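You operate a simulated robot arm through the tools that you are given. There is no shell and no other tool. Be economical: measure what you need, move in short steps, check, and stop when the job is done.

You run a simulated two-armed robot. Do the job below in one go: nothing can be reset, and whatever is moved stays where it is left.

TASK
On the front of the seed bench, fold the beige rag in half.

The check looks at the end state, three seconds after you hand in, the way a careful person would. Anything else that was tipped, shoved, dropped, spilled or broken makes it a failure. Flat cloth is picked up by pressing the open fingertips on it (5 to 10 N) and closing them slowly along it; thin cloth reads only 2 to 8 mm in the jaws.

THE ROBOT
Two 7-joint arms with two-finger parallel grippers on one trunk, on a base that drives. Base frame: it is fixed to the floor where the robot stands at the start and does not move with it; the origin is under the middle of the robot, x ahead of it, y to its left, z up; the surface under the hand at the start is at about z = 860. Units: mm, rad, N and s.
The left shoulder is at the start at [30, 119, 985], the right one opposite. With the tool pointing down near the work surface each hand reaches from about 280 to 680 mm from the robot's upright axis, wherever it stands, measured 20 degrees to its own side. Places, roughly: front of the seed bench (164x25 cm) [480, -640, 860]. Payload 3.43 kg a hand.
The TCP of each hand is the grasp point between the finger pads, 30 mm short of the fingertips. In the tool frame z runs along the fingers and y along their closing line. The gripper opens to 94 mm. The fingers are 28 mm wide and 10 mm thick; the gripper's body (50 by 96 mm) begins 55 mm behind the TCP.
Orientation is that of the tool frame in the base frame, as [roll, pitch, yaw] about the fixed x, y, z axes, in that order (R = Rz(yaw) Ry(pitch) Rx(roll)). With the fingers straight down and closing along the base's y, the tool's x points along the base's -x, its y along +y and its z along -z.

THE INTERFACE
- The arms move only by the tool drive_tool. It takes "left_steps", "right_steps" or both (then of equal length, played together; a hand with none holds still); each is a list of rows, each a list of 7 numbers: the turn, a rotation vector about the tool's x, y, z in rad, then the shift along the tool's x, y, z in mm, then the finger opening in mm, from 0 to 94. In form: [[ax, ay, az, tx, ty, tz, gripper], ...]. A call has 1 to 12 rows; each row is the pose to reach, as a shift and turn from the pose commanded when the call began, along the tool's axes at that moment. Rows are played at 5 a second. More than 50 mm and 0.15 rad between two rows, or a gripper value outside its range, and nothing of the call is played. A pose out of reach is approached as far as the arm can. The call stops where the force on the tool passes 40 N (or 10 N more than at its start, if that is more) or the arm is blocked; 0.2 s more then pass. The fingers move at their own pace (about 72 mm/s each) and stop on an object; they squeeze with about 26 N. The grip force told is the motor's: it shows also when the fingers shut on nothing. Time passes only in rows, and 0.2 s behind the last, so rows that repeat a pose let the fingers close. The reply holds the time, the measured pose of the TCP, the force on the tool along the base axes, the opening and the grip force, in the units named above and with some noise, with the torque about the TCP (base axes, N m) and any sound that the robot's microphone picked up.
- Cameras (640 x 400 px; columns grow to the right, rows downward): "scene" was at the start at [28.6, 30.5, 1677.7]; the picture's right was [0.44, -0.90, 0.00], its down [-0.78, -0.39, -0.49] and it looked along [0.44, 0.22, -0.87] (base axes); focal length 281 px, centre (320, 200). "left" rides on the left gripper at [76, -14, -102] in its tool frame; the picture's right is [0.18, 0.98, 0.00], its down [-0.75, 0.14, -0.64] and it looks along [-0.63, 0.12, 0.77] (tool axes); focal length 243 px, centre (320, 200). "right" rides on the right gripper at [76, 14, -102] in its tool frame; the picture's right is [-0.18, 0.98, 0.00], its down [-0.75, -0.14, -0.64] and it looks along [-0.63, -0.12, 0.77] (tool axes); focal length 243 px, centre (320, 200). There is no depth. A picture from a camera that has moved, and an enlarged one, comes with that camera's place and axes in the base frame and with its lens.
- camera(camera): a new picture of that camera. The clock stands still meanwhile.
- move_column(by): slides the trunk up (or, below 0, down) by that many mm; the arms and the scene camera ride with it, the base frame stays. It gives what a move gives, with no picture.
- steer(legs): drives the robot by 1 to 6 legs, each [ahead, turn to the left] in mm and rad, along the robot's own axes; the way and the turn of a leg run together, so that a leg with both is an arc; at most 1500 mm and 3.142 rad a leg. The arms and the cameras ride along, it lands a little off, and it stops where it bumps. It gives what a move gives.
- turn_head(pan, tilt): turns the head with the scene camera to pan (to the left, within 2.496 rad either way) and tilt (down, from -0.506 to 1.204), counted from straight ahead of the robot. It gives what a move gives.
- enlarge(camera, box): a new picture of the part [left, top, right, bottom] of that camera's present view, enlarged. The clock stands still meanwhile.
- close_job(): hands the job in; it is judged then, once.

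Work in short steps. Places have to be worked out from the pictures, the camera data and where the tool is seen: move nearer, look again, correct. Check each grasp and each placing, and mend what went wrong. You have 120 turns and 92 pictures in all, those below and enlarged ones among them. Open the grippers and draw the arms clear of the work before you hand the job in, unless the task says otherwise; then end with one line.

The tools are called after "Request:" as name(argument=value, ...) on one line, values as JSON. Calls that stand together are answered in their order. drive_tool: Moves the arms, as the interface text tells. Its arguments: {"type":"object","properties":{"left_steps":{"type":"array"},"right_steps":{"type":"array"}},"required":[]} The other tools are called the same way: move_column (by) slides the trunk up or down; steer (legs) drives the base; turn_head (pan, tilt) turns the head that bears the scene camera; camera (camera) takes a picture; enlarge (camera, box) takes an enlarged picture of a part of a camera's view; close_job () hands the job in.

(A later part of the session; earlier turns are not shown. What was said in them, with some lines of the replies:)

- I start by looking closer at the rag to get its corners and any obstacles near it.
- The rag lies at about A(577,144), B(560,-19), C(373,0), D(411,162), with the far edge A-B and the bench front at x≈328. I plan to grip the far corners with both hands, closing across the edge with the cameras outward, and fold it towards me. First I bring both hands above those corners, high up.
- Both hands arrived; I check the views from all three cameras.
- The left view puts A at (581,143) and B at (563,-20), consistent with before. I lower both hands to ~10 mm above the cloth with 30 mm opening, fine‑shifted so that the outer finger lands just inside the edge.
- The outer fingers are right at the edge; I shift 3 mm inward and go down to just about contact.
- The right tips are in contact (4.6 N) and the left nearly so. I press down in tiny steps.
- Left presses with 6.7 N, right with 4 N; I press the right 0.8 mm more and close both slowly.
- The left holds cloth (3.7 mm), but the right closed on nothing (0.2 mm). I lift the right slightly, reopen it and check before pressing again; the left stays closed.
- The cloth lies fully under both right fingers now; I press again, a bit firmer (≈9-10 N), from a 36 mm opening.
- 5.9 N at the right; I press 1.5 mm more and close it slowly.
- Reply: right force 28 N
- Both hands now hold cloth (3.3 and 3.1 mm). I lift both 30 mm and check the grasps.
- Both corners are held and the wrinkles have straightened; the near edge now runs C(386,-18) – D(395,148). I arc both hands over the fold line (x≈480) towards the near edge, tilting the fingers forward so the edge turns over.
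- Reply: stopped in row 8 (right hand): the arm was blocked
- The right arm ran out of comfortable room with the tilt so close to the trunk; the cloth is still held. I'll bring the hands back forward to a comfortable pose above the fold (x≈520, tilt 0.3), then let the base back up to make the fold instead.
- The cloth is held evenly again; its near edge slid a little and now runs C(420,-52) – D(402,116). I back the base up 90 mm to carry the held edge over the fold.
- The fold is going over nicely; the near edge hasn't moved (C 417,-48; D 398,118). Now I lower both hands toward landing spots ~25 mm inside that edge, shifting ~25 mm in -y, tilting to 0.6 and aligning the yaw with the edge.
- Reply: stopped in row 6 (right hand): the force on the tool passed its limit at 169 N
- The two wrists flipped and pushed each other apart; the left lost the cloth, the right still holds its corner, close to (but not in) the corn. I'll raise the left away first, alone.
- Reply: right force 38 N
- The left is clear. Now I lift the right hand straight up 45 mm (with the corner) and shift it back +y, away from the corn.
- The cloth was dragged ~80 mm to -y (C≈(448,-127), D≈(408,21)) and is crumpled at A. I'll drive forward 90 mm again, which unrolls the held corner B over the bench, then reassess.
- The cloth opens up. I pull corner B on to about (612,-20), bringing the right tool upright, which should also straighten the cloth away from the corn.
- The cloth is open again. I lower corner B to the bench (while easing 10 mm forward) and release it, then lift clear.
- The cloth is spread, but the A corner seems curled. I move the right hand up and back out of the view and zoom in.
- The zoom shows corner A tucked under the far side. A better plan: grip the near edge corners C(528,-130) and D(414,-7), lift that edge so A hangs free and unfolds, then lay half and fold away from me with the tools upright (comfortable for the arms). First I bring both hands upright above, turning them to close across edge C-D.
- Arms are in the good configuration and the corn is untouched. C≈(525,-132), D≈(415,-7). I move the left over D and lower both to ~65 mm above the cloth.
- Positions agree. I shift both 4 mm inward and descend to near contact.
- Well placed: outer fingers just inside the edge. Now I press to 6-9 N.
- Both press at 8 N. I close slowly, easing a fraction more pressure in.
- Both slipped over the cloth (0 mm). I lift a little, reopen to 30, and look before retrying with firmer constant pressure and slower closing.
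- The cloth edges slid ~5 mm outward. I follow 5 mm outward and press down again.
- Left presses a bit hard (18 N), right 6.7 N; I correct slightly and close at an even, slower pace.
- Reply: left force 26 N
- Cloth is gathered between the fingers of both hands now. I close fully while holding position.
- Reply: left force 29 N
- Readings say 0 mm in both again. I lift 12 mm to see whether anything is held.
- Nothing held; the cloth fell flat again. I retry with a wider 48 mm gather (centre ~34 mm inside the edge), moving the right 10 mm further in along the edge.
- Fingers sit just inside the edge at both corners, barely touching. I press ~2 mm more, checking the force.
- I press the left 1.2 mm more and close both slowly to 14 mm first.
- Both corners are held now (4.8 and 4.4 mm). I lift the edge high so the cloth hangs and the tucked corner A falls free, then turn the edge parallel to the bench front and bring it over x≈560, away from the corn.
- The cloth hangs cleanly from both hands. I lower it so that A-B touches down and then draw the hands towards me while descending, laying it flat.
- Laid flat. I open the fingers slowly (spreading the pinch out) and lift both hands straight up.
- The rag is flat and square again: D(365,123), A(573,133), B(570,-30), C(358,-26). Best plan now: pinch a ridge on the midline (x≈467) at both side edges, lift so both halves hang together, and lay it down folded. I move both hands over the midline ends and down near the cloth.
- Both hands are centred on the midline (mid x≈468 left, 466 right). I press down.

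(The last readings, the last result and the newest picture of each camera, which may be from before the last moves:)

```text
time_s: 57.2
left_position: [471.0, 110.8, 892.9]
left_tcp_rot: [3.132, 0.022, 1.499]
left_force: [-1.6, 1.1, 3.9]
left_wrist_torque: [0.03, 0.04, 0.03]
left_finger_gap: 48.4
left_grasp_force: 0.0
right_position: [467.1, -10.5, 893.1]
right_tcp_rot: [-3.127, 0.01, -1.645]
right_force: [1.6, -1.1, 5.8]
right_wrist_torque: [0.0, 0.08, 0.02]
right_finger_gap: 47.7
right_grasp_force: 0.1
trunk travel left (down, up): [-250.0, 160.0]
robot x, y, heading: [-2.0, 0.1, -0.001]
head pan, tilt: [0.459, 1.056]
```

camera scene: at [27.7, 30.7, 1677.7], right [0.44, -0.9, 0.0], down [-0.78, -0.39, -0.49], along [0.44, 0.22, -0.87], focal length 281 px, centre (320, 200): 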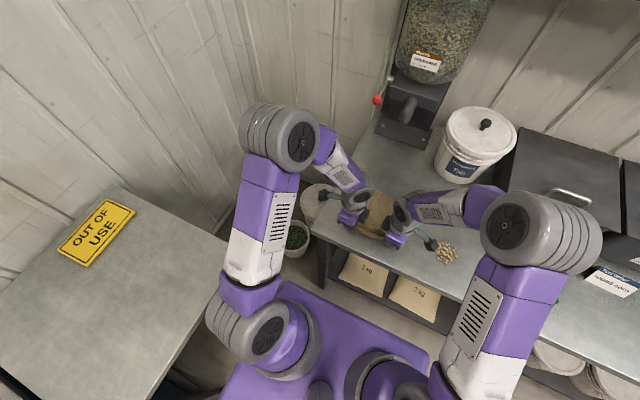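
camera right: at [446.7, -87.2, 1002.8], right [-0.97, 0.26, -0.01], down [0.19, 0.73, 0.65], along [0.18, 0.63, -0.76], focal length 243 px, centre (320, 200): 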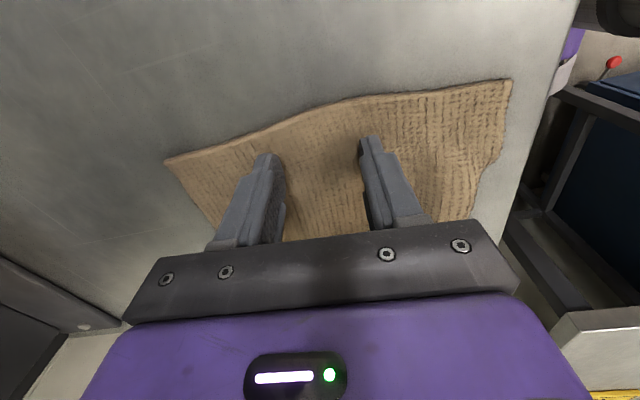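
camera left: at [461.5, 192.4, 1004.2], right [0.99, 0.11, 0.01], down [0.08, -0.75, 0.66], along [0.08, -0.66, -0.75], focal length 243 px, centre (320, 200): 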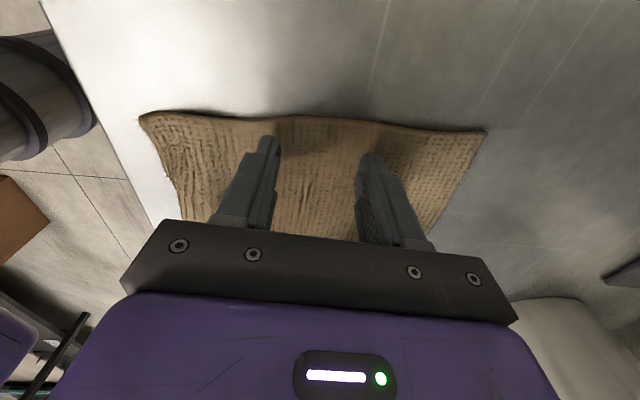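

I add a little pressure (left 1.1 mm, right 0.6 mm) and close slowly as in the last successful grasp.

Request:
drive_tool(left_steps=[[0, 0, 0, 0, 0, 1.1, 48], [0, 0, 0, 0, 0, 1.1, 45], [0, 0, 0, 0, 0, 1.1, 42], [0, 0, 0, 0, 0, 1.1, 39], [0, 0, 0, 0, 0, 1.1, 36], [0, 0, 0, 0, 0, 1.1, 33], [0, 0, 0, 0, 0, 1.1, 30], [0, 0, 0, 0, 0, 1.1, 27], [0, 0, 0, 0, 0, 1.1, 24], [0, 0, 0, 0, 0, 1.1, 21], [0, 0, 0, 0, 0, 1.1, 18], [0, 0, 0, 0, 0, 1.1, 15]], right_steps=[[0, 0, 0, 0, 0, 0.6, 48], [0, 0, 0, 0, 0, 0.6, 45], [0, 0, 0, 0, 0, 0.6, 42], [0, 0, 0, 0, 0, 0.6, 39], [0, 0, 0, 0, 0, 0.6, 36], [0, 0, 0, 0, 0, 0.6, 33], [0, 0, 0, 0, 0, 0.6, 30], [0, 0, 0, 0, 0, 0.6, 27], [0, 0, 0, 0, 0, 0.6, 24], [0, 0, 0, 0, 0, 0.6, 21], [0, 0, 0, 0, 0, 0.6, 18], [0, 0, 0, 0, 0, 0.6, 15]])

Request:
drive_tool(left_steps=[[0, 0, 0, 0, 0, 0, 12], [0, 0, 0, 0, 0, 0, 9], [0, 0, 0, 0, 0, 0, 6], [0, 0, 0, 0, 0, 0, 3], [0, 0, 0, 0, 0, 0, 0], [0, 0, 0, 0, 0, 0, 0]], right_steps=[[0, 0, 0, 0, 0, 0, 12], [0, 0, 0, 0, 0, 0, 9], [0, 0, 0, 0, 0, 0, 6], [0, 0, 0, 0, 0, 0, 3], [0, 0, 0, 0, 0, 0, 0], [0, 0, 0, 0, 0, 0, 0]])

Request:
camera(camera="left")

Request:
camera(camera="right")

```text
time_s: 59.8
left_position: [469.5, 110.4, 894.4]
left_tcp_rot: [3.131, 0.022, 1.497]
left_force: [-0.5, -0.6, 9.6]
left_wrist_torque: [-0.04, -0.01, 0.02]
left_finger_gap: 14.7
left_grasp_force: 0.2
right_position: [465.8, -8.9, 893.5]
right_tcp_rot: [-3.129, 0.01, -1.644]
right_force: [-0.1, 2.0, 11.6]
right_wrist_torque: [0.04, 0.01, -0.01]
right_finger_gap: 15.5
right_grasp_force: 0.8
trunk travel left (down, up): [-250.0, 160.0]
robot x, y, heading: [1.4, -2.2, 0.002]
head pan, tilt: [0.459, 1.056]
```

```text
time_s: 61.2
left_position: [470.4, 111.9, 894.0]
left_tcp_rot: [3.13, 0.025, 1.498]
left_force: [-1.4, -3.4, 9.2]
left_wrist_torque: [-0.09, 0.0, 0.01]
left_finger_gap: 4.8
left_grasp_force: 26.5
right_position: [466.0, -10.3, 893.2]
right_tcp_rot: [-3.127, 0.011, -1.647]
right_force: [-0.1, 2.8, 10.8]
right_wrist_torque: [0.14, 0.01, -0.06]
right_finger_gap: 4.8
right_grasp_force: 26.1
trunk travel left (down, up): [-250.0, 160.0]
robot x, y, heading: [-3.1, -1.6, -0.001]
head pan, tilt: [0.459, 1.056]
```

```text
28 pictures are left
camera left: at [460.6, 191.3, 994.9], right [0.99, 0.11, 0.01], down [0.08, -0.75, 0.66], along [0.08, -0.66, -0.75], focal length 243 px, centre (320, 200)
```

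left: 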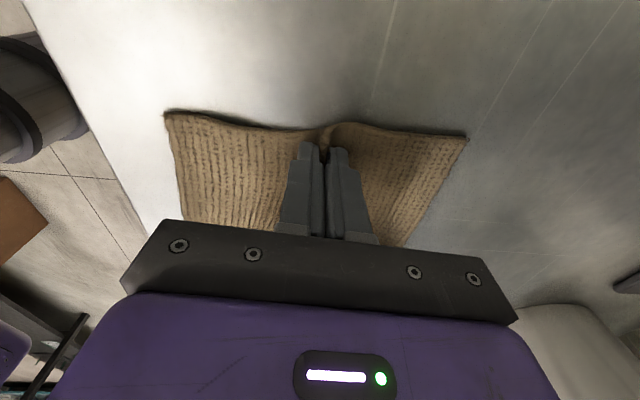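

```text
27 pictures are left
camera right: at [445.1, -84.9, 994.2], right [-0.97, 0.26, -0.01], down [0.19, 0.73, 0.65], along [0.18, 0.63, -0.76], focal length 243 px, centre (320, 200)
```

right: 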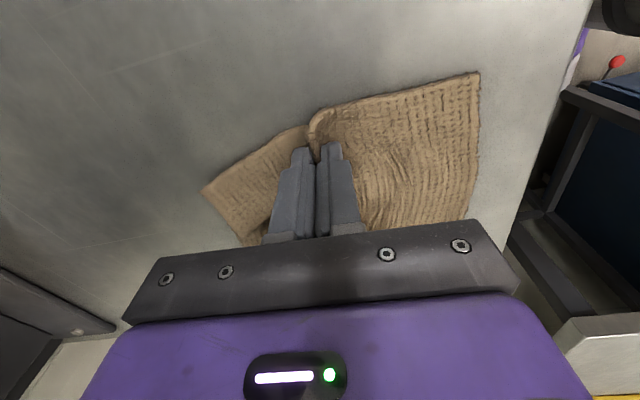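

Both hands hold the midline ridge (4.8 mm each), evenly between the halves. I lift straight up until both halves hang, then carry it to x≈565.

Request:
drive_tool(left_steps=[[0, 0, 0, 0, 0, -20, 0], [0, 0, 0, 0, 0, -45, 0], [0, 0, 0, -1, 0, -75, 0], [0, 0, 0, -2, 0, -105, 0], [0, 0, 0, -3, 0, -122, 0], [0, 0, 0, -1, 25, -122, 0], [0, 0, 0, 1, 50, -122, 0], [0, 0, 0, 3, 75, -122, 0], [0, 0, 0, 4, 96, -122, 0], [0, 0, 0, 4, 96, -122, 0]], right_steps=[[0, 0, 0, 0, 0, -20, 0], [0, 0, 0, 0, 0, -45, 0], [0, 0, 0, 0, 0, -75, 0], [0, 0, 0, 0, 0, -105, 0], [0, 0, 0, 0, 0, -122, 0], [0, 0, 0, -2, -25, -122, 0], [0, 0, 0, -4, -50, -122, 0], [0, 0, 0, -6, -75, -122, 0], [0, 0, 0, -7.3, -99, -122, 0], [0, 0, 0, -7.3, -99, -122, 0]])

Request:
camera(camera="left")

Request:
camera(camera="right")

Request:
enlarge(camera="scene", box=[300, 80, 500, 260])

```text
time_s: 63.4
left_position: [563.7, 110.3, 1015.6]
left_tcp_rot: [3.132, 0.023, 1.497]
left_force: [-1.2, -4.7, 0.7]
left_wrist_torque: [-0.15, -0.02, 0.04]
left_finger_gap: 4.7
left_grasp_force: 26.0
right_position: [562.0, -11.9, 1018.4]
right_tcp_rot: [-3.127, 0.01, -1.646]
right_force: [0.0, 3.2, -0.4]
right_wrist_torque: [0.17, -0.01, -0.07]
right_finger_gap: 4.6
right_grasp_force: 26.3
trunk travel left (down, up): [-250.0, 160.0]
robot x, y, heading: [-2.9, -1.0, 0.001]
head pan, tilt: [0.459, 1.056]
```

```text
26 pictures are left
camera left: at [556.0, 191.5, 1117.6], right [0.99, 0.11, 0.01], down [0.08, -0.75, 0.66], along [0.08, -0.66, -0.75], focal length 243 px, centre (320, 200)
```

left: 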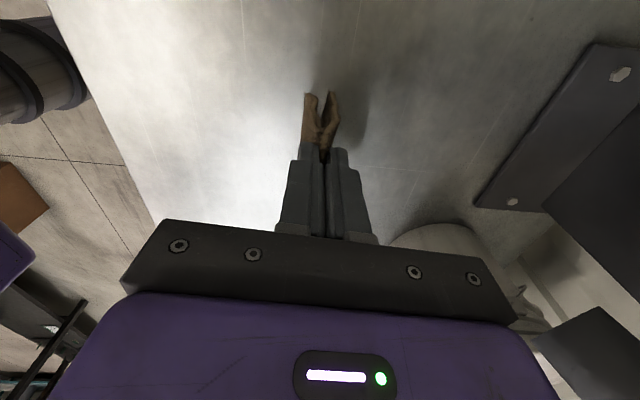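

```text
25 pictures are left
camera right: at [540.1, -86.9, 1118.9], right [-0.97, 0.26, -0.01], down [0.19, 0.73, 0.65], along [0.18, 0.63, -0.76], focal length 243 px, centre (320, 200)
```

right: 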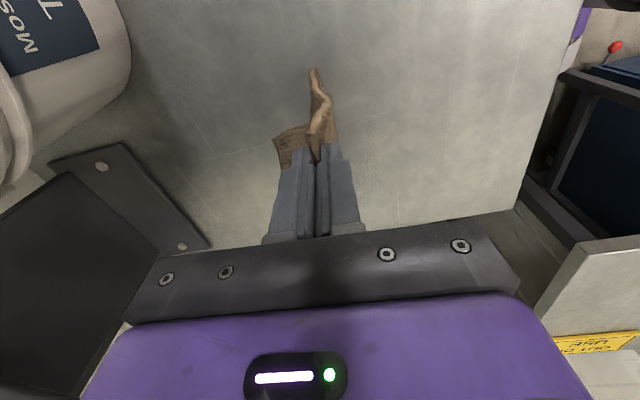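

```text
2.22 times, centred on (400, 170) of scene
camera zoom: at [26.8, 30.7, 1677.8], right [0.44, -0.9, 0.0], down [-0.78, -0.39, -0.49], along [0.44, 0.22, -0.87], focal length 625 px, centre (142, 267)
```

zoom: 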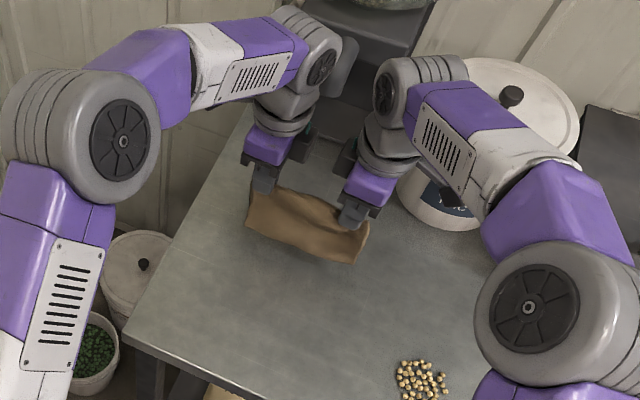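

The halves hang; the right far corner (B) looks flared out. I zoom in on the right view.

Request:
enlarge(camera="right", box=[240, 50, 400, 170])

Request:
enlarge(camera="scene", box=[365, 130, 435, 200])

```text
3.33 times, centred on (320, 110) of right
camera zoom: at [540.1, -86.9, 1118.9], right [-0.97, 0.26, -0.01], down [0.19, 0.73, 0.65], along [0.18, 0.63, -0.76], focal length 809 px, centre (320, 500)
```

zoom: 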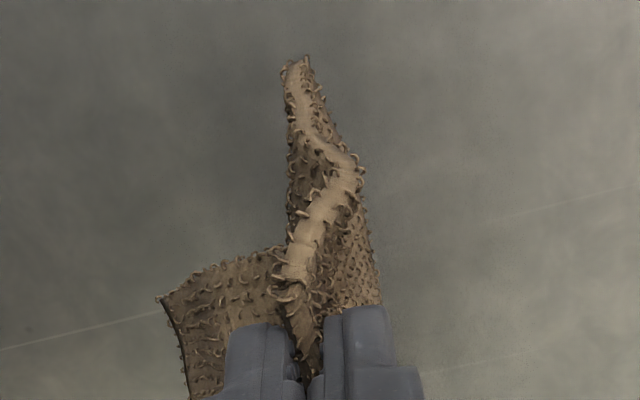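

```text
5.71 times, centred on (400, 165) of scene
camera zoom: at [26.8, 30.7, 1677.8], right [0.44, -0.9, 0.0], down [-0.78, -0.39, -0.49], along [0.44, 0.22, -0.87], focal length 1608 px, centre (-137, 400)
```

zoom: 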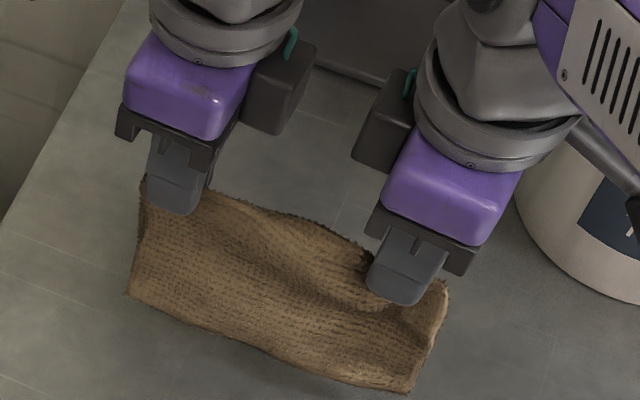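

Left halves hang together well; corner B on the right flares a bit but will end up in the top layer, where I can correct it. I lay the folded rag down by lowering while drawing the hands toward me.

Request:
drive_tool(left_steps=[[0, 0, 0, 0, 0, 18, 0], [0, 0, 0, 0, -14, 35, 0], [0, 0, 0, -1, -32, 52, 0], [0, 0, 0, -2, -50, 70, 0], [0, 0, 0, -3, -68, 86, 0], [0, 0, 0, -4, -84, 100, 0], [0, 0, 0, -4, -96, 112, 0], [0, 0, 0, -4.7, -105, 119, 0], [0, 0, 0, -4.7, -105, 119, 0]], right_steps=[[0, 0, 0, 0, 0, 18, 0], [0, 0, 0, 1, 14, 35, 0], [0, 0, 0, 2.4, 32, 52, 0], [0, 0, 0, 3.7, 50, 70, 0], [0, 0, 0, 5, 68, 86, 0], [0, 0, 0, 6.3, 84, 100, 0], [0, 0, 0, 7, 96, 112, 0], [0, 0, 0, 7.9, 105, 121, 0], [0, 0, 0, 7.9, 105, 121, 0]])

Request:
camera(camera="left")

Request:
camera(camera="right")

```text
time_s: 65.4
left_position: [461.3, 110.2, 896.5]
left_tcp_rot: [3.128, 0.024, 1.497]
left_force: [1.8, -1.6, 8.5]
left_wrist_torque: [-0.17, -0.16, 0.01]
left_finger_gap: 4.9
left_grasp_force: 26.4
right_position: [460.2, -8.2, 895.3]
right_tcp_rot: [-3.122, 0.014, -1.645]
right_force: [4.7, 2.6, 19.1]
right_wrist_torque: [0.05, -0.25, -0.02]
right_finger_gap: 5.1
right_grasp_force: 26.2
trunk travel left (down, up): [-250.0, 160.0]
robot x, y, heading: [-0.2, 1.2, 0.002]
head pan, tilt: [0.459, 1.056]
```

```text
21 pictures are left
camera left: at [452.2, 190.6, 997.4], right [0.99, 0.11, 0.01], down [0.08, -0.75, 0.66], along [0.08, -0.66, -0.75], focal length 243 px, centre (320, 200)
```

left: 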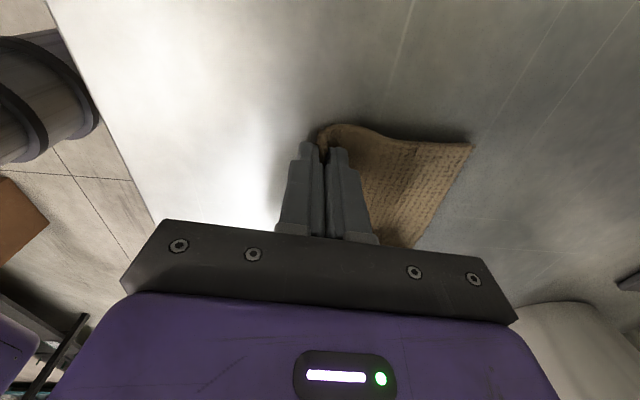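

```text
20 pictures are left
camera right: at [438.7, -84.6, 995.8], right [-0.97, 0.26, -0.02], down [0.18, 0.73, 0.65], along [0.18, 0.63, -0.76], focal length 243 px, centre (320, 200)
```

right: 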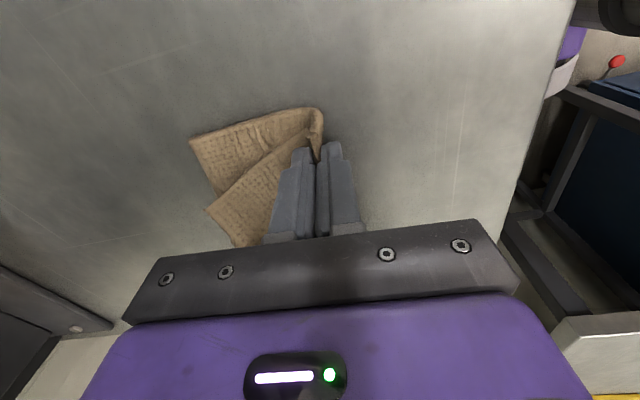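

The rag is folded in half; the left side aligns, while top corner B sits ~30 mm inward of C. I release gently and lift straight up to inspect.

Request:
drive_tool(left_steps=[[0, 0, 0, 0, 0, -1, 6], [0, 0, 0, 0, 0, -1, 14], [0, 0, 0, 0, 0, -1, 24], [0, 0, 0, 0, 0, -15, 26], [0, 0, 0, 0, 0, -45, 26], [0, 0, 0, 10, 0, -85, 26], [0, 0, 0, 30, 0, -110, 26]], right_steps=[[0, 0, 0, 0, 0, -1.5, 6], [0, 0, 0, 0, 0, -1.5, 14], [0, 0, 0, 0, 0, -1.5, 24], [0, 0, 0, 0, 0, -15, 26], [0, 0, 0, 0, 0, -45, 26], [0, 0, 0, 5, 0, -85, 26], [0, 0, 0, 15, 0, -110, 26]])

Request:
camera(camera="right")

Request:
enlarge(camera="scene", box=[340, 140, 440, 240])

```text
time_s: 67.0
left_position: [460.1, 143.4, 1004.5]
left_tcp_rot: [3.132, 0.025, 1.497]
left_force: [-0.3, -0.2, 0.2]
left_wrist_torque: [0.02, 0.0, 0.03]
left_finger_gap: 26.0
left_grasp_force: 0.0
right_position: [457.6, -28.1, 1004.0]
right_tcp_rot: [-3.128, 0.012, -1.648]
right_force: [0.6, -0.4, -0.9]
right_wrist_torque: [0.02, 0.03, -0.02]
right_finger_gap: 25.8
right_grasp_force: 0.2
trunk travel left (down, up): [-250.0, 160.0]
robot x, y, heading: [-0.7, 0.6, -0.001]
head pan, tilt: [0.459, 1.056]
```

```text
19 pictures are left
camera right: at [437.2, -102.7, 1104.4], right [-0.97, 0.26, -0.01], down [0.19, 0.73, 0.65], along [0.18, 0.63, -0.76], focal length 243 px, centre (320, 200)
```

right: 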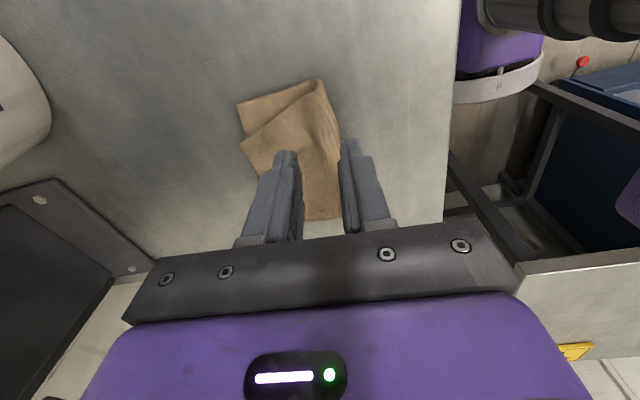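

```text
4.00 times, centred on (390, 190) of scene
camera zoom: at [27.1, 30.7, 1677.7], right [0.44, -0.9, 0.0], down [-0.78, -0.39, -0.49], along [0.44, 0.22, -0.87], focal length 1126 px, centre (40, 240)
```

zoom: 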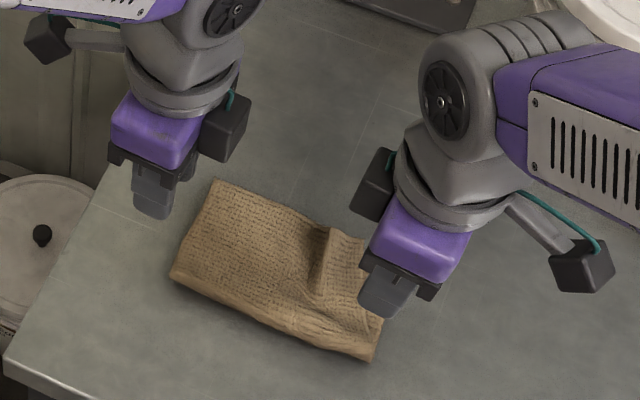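

Excellent: folded, with only top corner B skewed (at ~(553,-5) instead of C's (540,-43)) and a small wrinkle inboard of it. I put the closed right fingertips over the flap near B, and will press lightly and slide it out toward C.

Request:
drive_tool(right_steps=[[0, 0, 0, -12, -25, 10, 0], [0, 0, 0, -25, -50, 25, 0], [0, 0, 0, -39.9, -75, 50, 0], [0, 0, 0, -39.9, -75, 80, 0], [0, 0, 0, -39.9, -75, 98, 0], [0, 0, 0, -39.9, -75, 102, 0], [0, 0, 0, -39.9, -75, 102, 0]])

Request:
camera(camera="right")

```text
time_s: 68.6
left_position: [460.0, 143.4, 1004.4]
left_tcp_rot: [3.131, 0.023, 1.497]
left_force: [-0.5, 0.2, -0.8]
left_wrist_torque: [-0.02, -0.01, 0.01]
left_finger_gap: 25.8
left_grasp_force: 0.0
right_position: [535.8, 12.1, 903.1]
right_tcp_rot: [-3.127, 0.01, -1.645]
right_force: [-0.5, 0.3, 1.4]
right_wrist_torque: [-0.01, -0.04, 0.05]
right_finger_gap: 0.3
right_grasp_force: 25.3
trunk travel left (down, up): [-250.0, 160.0]
robot x, y, heading: [1.4, 0.1, 0.004]
head pan, tilt: [0.459, 1.056]
```

```text
17 pictures are left
camera right: at [515.3, -64.2, 1003.9], right [-0.97, 0.26, -0.01], down [0.19, 0.73, 0.65], along [0.18, 0.63, -0.76], focal length 243 px, centre (320, 200)
```

right: 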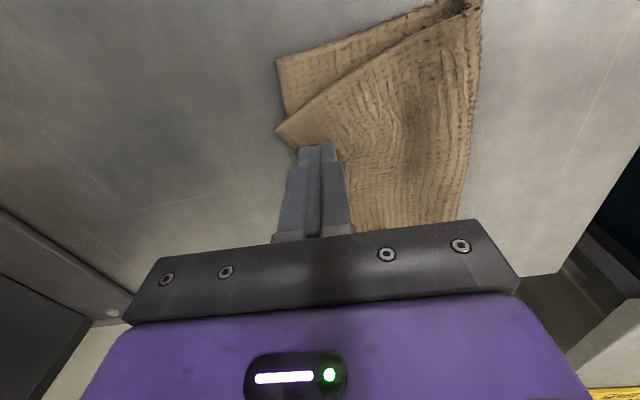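

B is at about (559,-12), C at (545,-44). I shift onto the corner flap and press down gently.

Request:
drive_tool(right_steps=[[0, 0, 0, 3, -4, -3, 0], [0, 0, 0, 6.5, -7.5, 0, 0], [0, 0, 0, 6.5, -7.5, 3, 0], [0, 0, 0, 6.5, -7.5, 6, 0], [0, 0, 0, 6.5, -7.5, 6, 0]])

```text
time_s: 69.8
left_position: [459.9, 143.4, 1005.2]
left_tcp_rot: [3.131, 0.023, 1.497]
left_force: [-0.4, 0.4, 0.1]
left_wrist_torque: [0.0, -0.02, 0.01]
left_finger_gap: 25.9
left_grasp_force: 0.0
right_position: [543.6, 4.4, 898.9]
right_tcp_rot: [-3.128, 0.009, -1.648]
right_force: [-1.1, -1.7, 3.6]
right_wrist_torque: [0.0, 0.0, -0.01]
right_finger_gap: 0.0
right_grasp_force: 25.6
trunk travel left (down, up): [-250.0, 160.0]
robot x, y, heading: [-1.6, -1.1, 0.005]
head pan, tilt: [0.459, 1.056]
```

Light contact (3.6 N). I slide it (-11,-32) with this pressure, then look.

Request:
drive_tool(right_steps=[[0, 0, 0, 5.5, 1.4, 0.3, 0], [0, 0, 0, 11, 2.8, 0.5, 0], [0, 0, 0, 16.4, 4.2, 0.5, 0], [0, 0, 0, 21.8, 5.6, 0.5, 0], [0, 0, 0, 27.2, 7, 0.5, 0], [0, 0, 0, 32.7, 8.5, 0.5, 0], [0, 0, 0, 32.7, 8.5, 0.5, 0]])

Request:
camera(camera="right")

```text
time_s: 71.4
left_position: [460.8, 143.3, 1005.1]
left_tcp_rot: [3.131, 0.023, 1.499]
left_force: [-0.5, -0.3, -0.1]
left_wrist_torque: [-0.02, -0.03, 0.03]
left_finger_gap: 25.8
left_grasp_force: 0.0
right_position: [533.0, -29.5, 897.2]
right_tcp_rot: [-3.128, 0.011, -1.645]
right_force: [-1.0, 1.2, 6.9]
right_wrist_torque: [0.09, -0.02, 0.0]
right_finger_gap: 0.2
right_grasp_force: 26.3
trunk travel left (down, up): [-250.0, 160.0]
robot x, y, heading: [0.9, 2.1, -0.002]
head pan, tilt: [0.459, 1.056]
```

```text
16 pictures are left
camera right: at [511.7, -104.5, 997.8], right [-0.97, 0.26, -0.01], down [0.19, 0.73, 0.65], along [0.18, 0.63, -0.76], focal length 243 px, centre (320, 200)
```

right: 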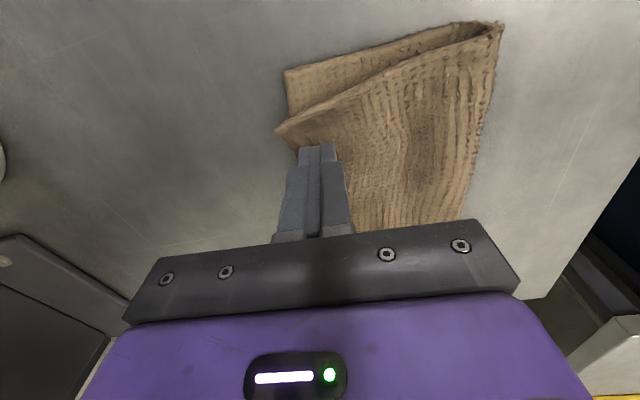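

Both layers slid together (C≈(538,-80), B≈(553,-54)). I lift the right hand and check the whole rag before the next correction: the idea is to anchor the rag with the left hand at the same x, then slide the slack top corner outward.

Request:
drive_tool(right_steps=[[0, 0, 0, 0, 0, -15, 0], [0, 0, 0, 30, 0, -50, 0], [0, 0, 0, 60, 0, -80, 0]])

Request:
enlarge(camera="scene", box=[345, 140, 445, 240])

```text
time_s: 72.2
left_position: [460.6, 143.5, 1004.3]
left_tcp_rot: [3.132, 0.023, 1.499]
left_force: [-0.4, 0.2, 0.3]
left_wrist_torque: [-0.01, 0.0, -0.01]
left_finger_gap: 25.9
left_grasp_force: 0.1
right_position: [524.9, -86.5, 972.6]
right_tcp_rot: [-3.129, 0.011, -1.645]
right_force: [-0.2, 0.3, 0.6]
right_wrist_torque: [0.01, -0.01, 0.0]
right_finger_gap: 0.0
right_grasp_force: 26.2
trunk travel left (down, up): [-250.0, 160.0]
robot x, y, heading: [-3.0, 1.6, 0.002]
head pan, tilt: [0.459, 1.056]
```

```text
4.00 times, centred on (395, 190) of scene
camera zoom: at [27.3, 30.2, 1677.7], right [0.44, -0.9, 0.0], down [-0.78, -0.39, -0.49], along [0.44, 0.22, -0.87], focal length 1126 px, centre (20, 240)
```

zoom: 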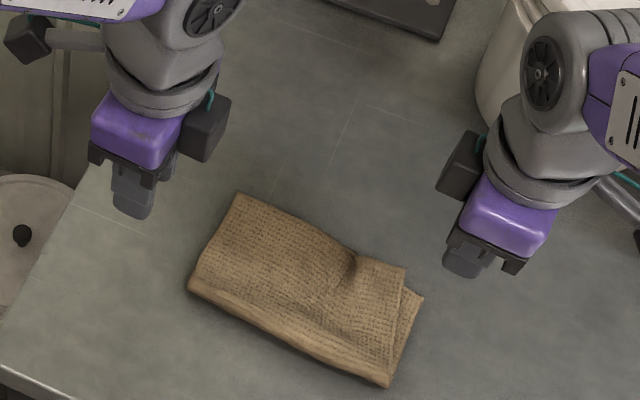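

The rag is neatly folded, with just top corner B (552,-60) ~25 mm off C (536,-80), and slack at (542,-20). I bring the left fingers over (535,38) as an anchor and the right over B's flap.

Request:
drive_tool(left_steps=[[0, 0, 0, -25, 20, 10, 10], [0, 0, 0, -50, 42, 25, 0], [0, 0, 0, -75, 65, 50, 0], [0, 0, 0, -97.3, 81.8, 75, 0], [0, 0, 0, -97.3, 81.8, 99, 0], [0, 0, 0, -97.3, 81.8, 99, 0]], right_steps=[[0, 0, 0, -10, -3, 0, 0], [0, 0, 0, -25, -6, 5, 0], [0, 0, 0, -44.5, -11.7, 20, 0], [0, 0, 0, -44.5, -11.7, 45, 0], [0, 0, 0, -44.5, -11.7, 68, 0], [0, 0, 0, -44.5, -11.7, 68, 0]])

Request:
camera(camera="right")

```text
time_s: 73.6
left_position: [536.7, 41.9, 906.6]
left_tcp_rot: [3.136, 0.017, 1.502]
left_force: [-10.0, 24.8, -4.3]
left_wrist_torque: [-1.33, -0.67, -0.54]
left_finger_gap: 0.0
left_grasp_force: 26.3
right_position: [542.9, -50.5, 909.1]
right_tcp_rot: [-3.127, 0.007, -1.651]
right_force: [10.4, -25.1, 4.6]
right_wrist_torque: [1.71, 0.67, -0.33]
right_finger_gap: 0.0
right_grasp_force: 26.0
trunk travel left (down, up): [-250.0, 160.0]
robot x, y, heading: [3.3, 2.1, 0.005]
head pan, tilt: [0.459, 1.056]
```

```text
14 pictures are left
camera right: at [521.4, -124.2, 1009.9], right [-0.96, 0.26, -0.01], down [0.19, 0.74, 0.65], along [0.18, 0.62, -0.76], focal length 243 px, centre (320, 200)
```

right: 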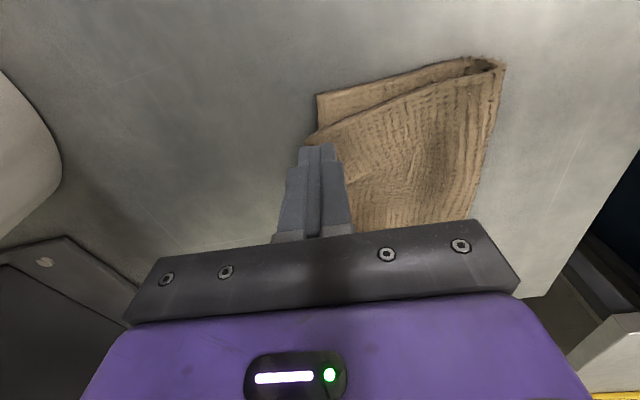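

The two hands press against each other (25 N), so I move the left 28 mm outward and re-check.

Request:
drive_tool(left_steps=[[0, 0, 0, 10, 0, -4, 0], [0, 0, 0, 20, 0, -4, 0], [0, 0, 0, 28, 0, 0, 0], [0, 0, 0, 28, 0, 4, 0], [0, 0, 0, 28, 0, 8, 0], [0, 0, 0, 28, 0, 8, 0]])

```text
time_s: 75.0
left_position: [540.0, 65.9, 900.7]
left_tcp_rot: [3.131, 0.025, 1.498]
left_force: [0.2, 1.0, 0.3]
left_wrist_torque: [0.03, -0.02, -0.02]
left_finger_gap: 0.0
left_grasp_force: 26.1
right_position: [542.9, -44.8, 910.4]
right_tcp_rot: [-3.127, 0.01, -1.646]
right_force: [-0.6, -0.5, 0.3]
right_wrist_torque: [0.0, -0.02, 0.0]
right_finger_gap: 0.0
right_grasp_force: 26.0
trunk travel left (down, up): [-250.0, 160.0]
robot x, y, heading: [1.4, 0.0, 0.001]
head pan, tilt: [0.459, 1.056]
```

Contact force between the hands is gone. I press the left firmly as the anchor, and bring the right to light contact.

Request:
drive_tool(left_steps=[[0, 0, 0, 0, 0, 2, 0], [0, 0, 0, 0, 0, 4, 0], [0, 0, 0, 0, 0, 5, 0], [0, 0, 0, 0, 0, 5.5, 0], [0, 0, 0, 0, 0, 5.5, 0]], right_steps=[[0, 0, 0, 0, 0, 4, 0], [0, 0, 0, 0, 0, 8, 0], [0, 0, 0, 0, 0, 10, 0], [0, 0, 0, 0, 0, 11.5, 0], [0, 0, 0, 0, 0, 11.5, 0]])

```text
time_s: 76.2
left_position: [540.6, 66.6, 895.3]
left_tcp_rot: [3.128, 0.024, 1.496]
left_force: [-1.4, 2.0, 11.9]
left_wrist_torque: [0.09, 0.07, -0.03]
left_finger_gap: 0.0
left_grasp_force: 25.6
right_position: [541.8, -44.6, 898.9]
right_tcp_rot: [-3.127, 0.011, -1.645]
right_force: [-0.2, 0.4, 1.8]
right_wrist_torque: [0.02, 0.0, 0.02]
right_finger_gap: 0.0
right_grasp_force: 26.2
trunk travel left (down, up): [-250.0, 160.0]
robot x, y, heading: [1.8, 2.8, -0.003]
head pan, tilt: [0.459, 1.056]
```

Anchor 12 N, right 1.8 N. I add a little on both and slide the corner (-10,-24).

Request:
drive_tool(left_steps=[[0, 0, 0, 0, 0, 0.8, 0], [0, 0, 0, 0, 0, 0.8, 0], [0, 0, 0, 0, 0, 0.8, 0], [0, 0, 0, 0, 0, 0.8, 0], [0, 0, 0, 0, 0, 0.8, 0], [0, 0, 0, 0, 0, 0.8, 0], [0, 0, 0, 0, 0, 0.8, 0], [0, 0, 0, 0, 0, 0.8, 0]], right_steps=[[0, 0, 0, 0, 0, 1, 0], [0, 0, 0, 4, 1.4, 1, 0], [0, 0, 0, 8, 2.8, 1, 0], [0, 0, 0, 12, 4.2, 1, 0], [0, 0, 0, 16, 5.6, 1, 0], [0, 0, 0, 20, 7, 1, 0], [0, 0, 0, 24.7, 8.2, 1, 0], [0, 0, 0, 24.7, 8.2, 1, 0]])

Request:
camera(camera="right")

```text
time_s: 78.0
left_position: [540.6, 65.4, 894.3]
left_tcp_rot: [3.128, 0.024, 1.497]
left_force: [3.4, -1.2, 25.0]
left_wrist_torque: [0.01, -0.05, 0.0]
left_finger_gap: 0.0
left_grasp_force: 26.5
right_position: [533.6, -69.9, 895.9]
right_tcp_rot: [-3.125, 0.01, -1.645]
right_force: [1.7, 4.4, 4.8]
right_wrist_torque: [0.17, -0.02, -0.05]
right_finger_gap: 0.1
right_grasp_force: 26.2
trunk travel left (down, up): [-250.0, 160.0]
robot x, y, heading: [-1.9, -0.6, 0.006]
head pan, tilt: [0.459, 1.056]
```

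```text
13 pictures are left
camera right: at [511.7, -145.1, 996.5], right [-0.97, 0.26, -0.01], down [0.19, 0.73, 0.65], along [0.18, 0.63, -0.76], focal length 243 px, centre (320, 200)
```

right: 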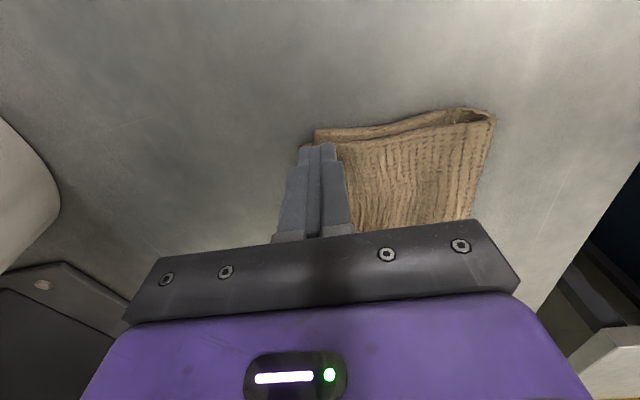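

The top edge moved out and now almost coincides with the lower one. I lift both hands straight up and open, moving them clear.

Request:
drive_tool(left_steps=[[0, 0, 0, 0, 0, -5, 0], [0, 0, 0, 0, 0, -30, 0], [0, 0, 0, 30, 0, -70, 20], [0, 0, 0, 70, 0, -110, 40], [0, 0, 0, 100, 0, -120, 40]], right_steps=[[0, 0, 0, 0, 0, -5, 0], [0, 0, 0, 0, 0, -30, 0], [0, 0, 0, 20, 0, -70, 20], [0, 0, 0, 40, 0, -110, 40], [0, 0, 0, 70, 0, -120, 40]])

Request:
enlarge(camera="scene", box=[345, 140, 445, 240])

Request:
camera(camera="right")

```text
refused: row 4 steps farther than a row can; nothing moved
```

```text
4.00 times, centred on (395, 190) of scene
camera zoom: at [25.3, 31.1, 1677.8], right [0.44, -0.9, 0.0], down [-0.78, -0.39, -0.49], along [0.44, 0.22, -0.87], focal length 1126 px, centre (20, 240)
```

zoom: 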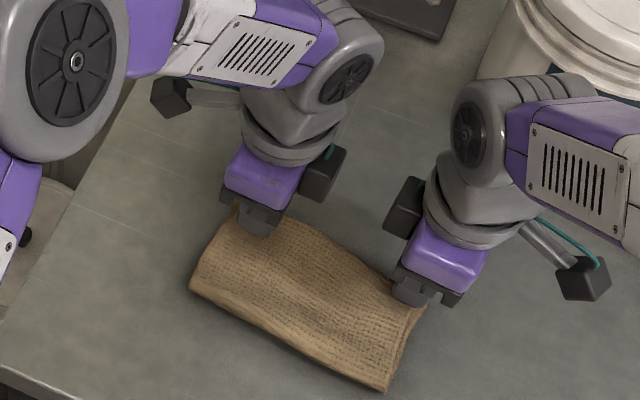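

```text
11 pictures are left
camera right: at [511.7, -145.1, 996.5], right [-0.97, 0.26, -0.01], down [0.19, 0.73, 0.65], along [0.18, 0.63, -0.76], focal length 243 px, centre (320, 200)
```

right: 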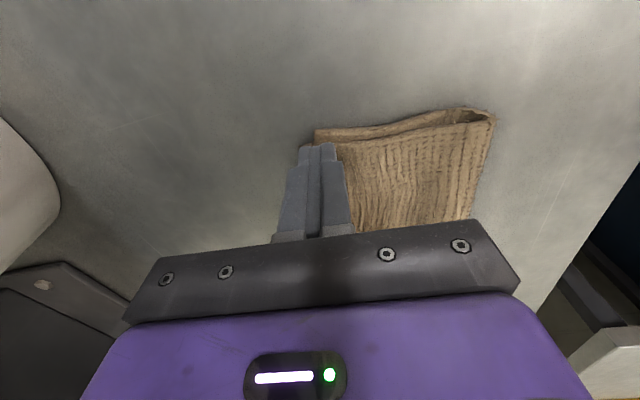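

The step was too long and nothing moved; the rag looks neatly folded. I lift again with shorter rows.

Request:
drive_tool(left_steps=[[0, 0, 0, 0, 0, -5, 0], [0, 0, 0, 0, 0, -30, 0], [0, 0, 0, 20, 0, -65, 20], [0, 0, 0, 45, 0, -100, 40], [0, 0, 0, 80, 0, -120, 40], [0, 0, 0, 110, 0, -120, 40]], right_steps=[[0, 0, 0, 0, 0, -5, 0], [0, 0, 0, 0, 0, -30, 0], [0, 0, 0, 15, 0, -65, 20], [0, 0, 0, 35, 0, -100, 40], [0, 0, 0, 60, 0, -120, 40], [0, 0, 0, 80, 0, -120, 40]])

Request:
enlarge(camera="scene", box=[345, 140, 465, 260])

Request:
camera(camera="left")

Request:
camera(camera="right")

```text
time_s: 79.4
left_position: [545.7, 178.4, 1013.8]
left_tcp_rot: [3.132, 0.023, 1.498]
left_force: [-0.5, 0.4, -0.5]
left_wrist_torque: [-0.04, -0.01, 0.01]
left_finger_gap: 40.2
left_grasp_force: 0.0
right_position: [520.9, -153.1, 1013.9]
right_tcp_rot: [-3.128, 0.011, -1.646]
right_force: [-0.1, -1.4, -0.7]
right_wrist_torque: [0.01, -0.01, 0.01]
right_finger_gap: 40.0
right_grasp_force: 0.0
trunk travel left (down, up): [-250.0, 160.0]
robot x, y, heading: [-1.9, 0.1, 0.005]
head pan, tilt: [0.459, 1.056]
```

```text
3.33 times, centred on (405, 200) of scene
camera zoom: at [27.9, 31.1, 1677.7], right [0.44, -0.9, 0.0], down [-0.78, -0.39, -0.49], along [0.44, 0.22, -0.87], focal length 938 px, centre (37, 200)
```

zoom: 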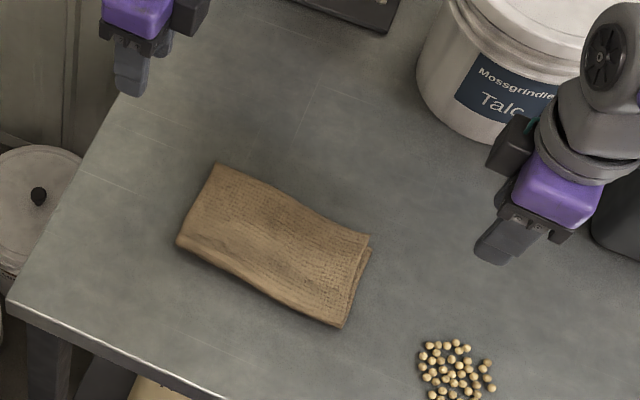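

```text
9 pictures are left
camera left: at [536.7, 258.7, 1113.8], right [0.99, 0.11, 0.0], down [0.08, -0.75, 0.66], along [0.08, -0.66, -0.75], focal length 243 px, centre (320, 200)
```

left: 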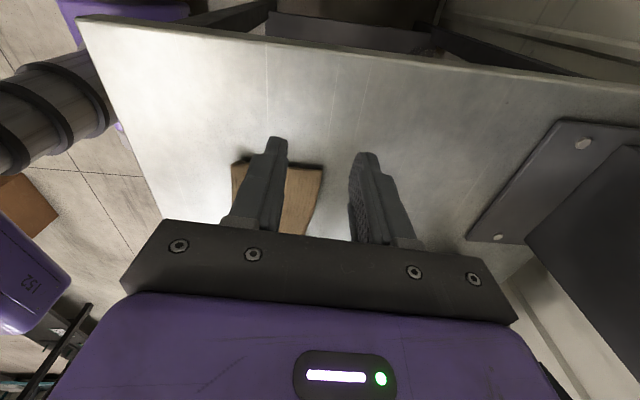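

```text
8 pictures are left
camera right: at [500.9, -228.6, 1114.6], right [-0.97, 0.26, -0.01], down [0.19, 0.73, 0.65], along [0.17, 0.63, -0.76], focal length 243 px, centre (320, 200)
```

right: 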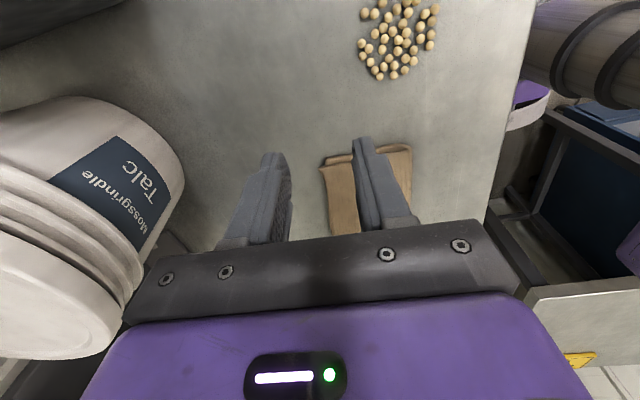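

The rag is neatly folded in half with its edges aligned. The corn and everything else are where they were, and both hands are open and clear, so I hand in.

Request:
close_job()

```text
The job is handed in.
```

The beige rag is folded in half on the front of the seed bench, with its edges nearly aligned. It sits about 50 mm to the right of where it started. The corn pile is where it was, nothing else looked disturbed in the last pictures, and both hands are open and clear.
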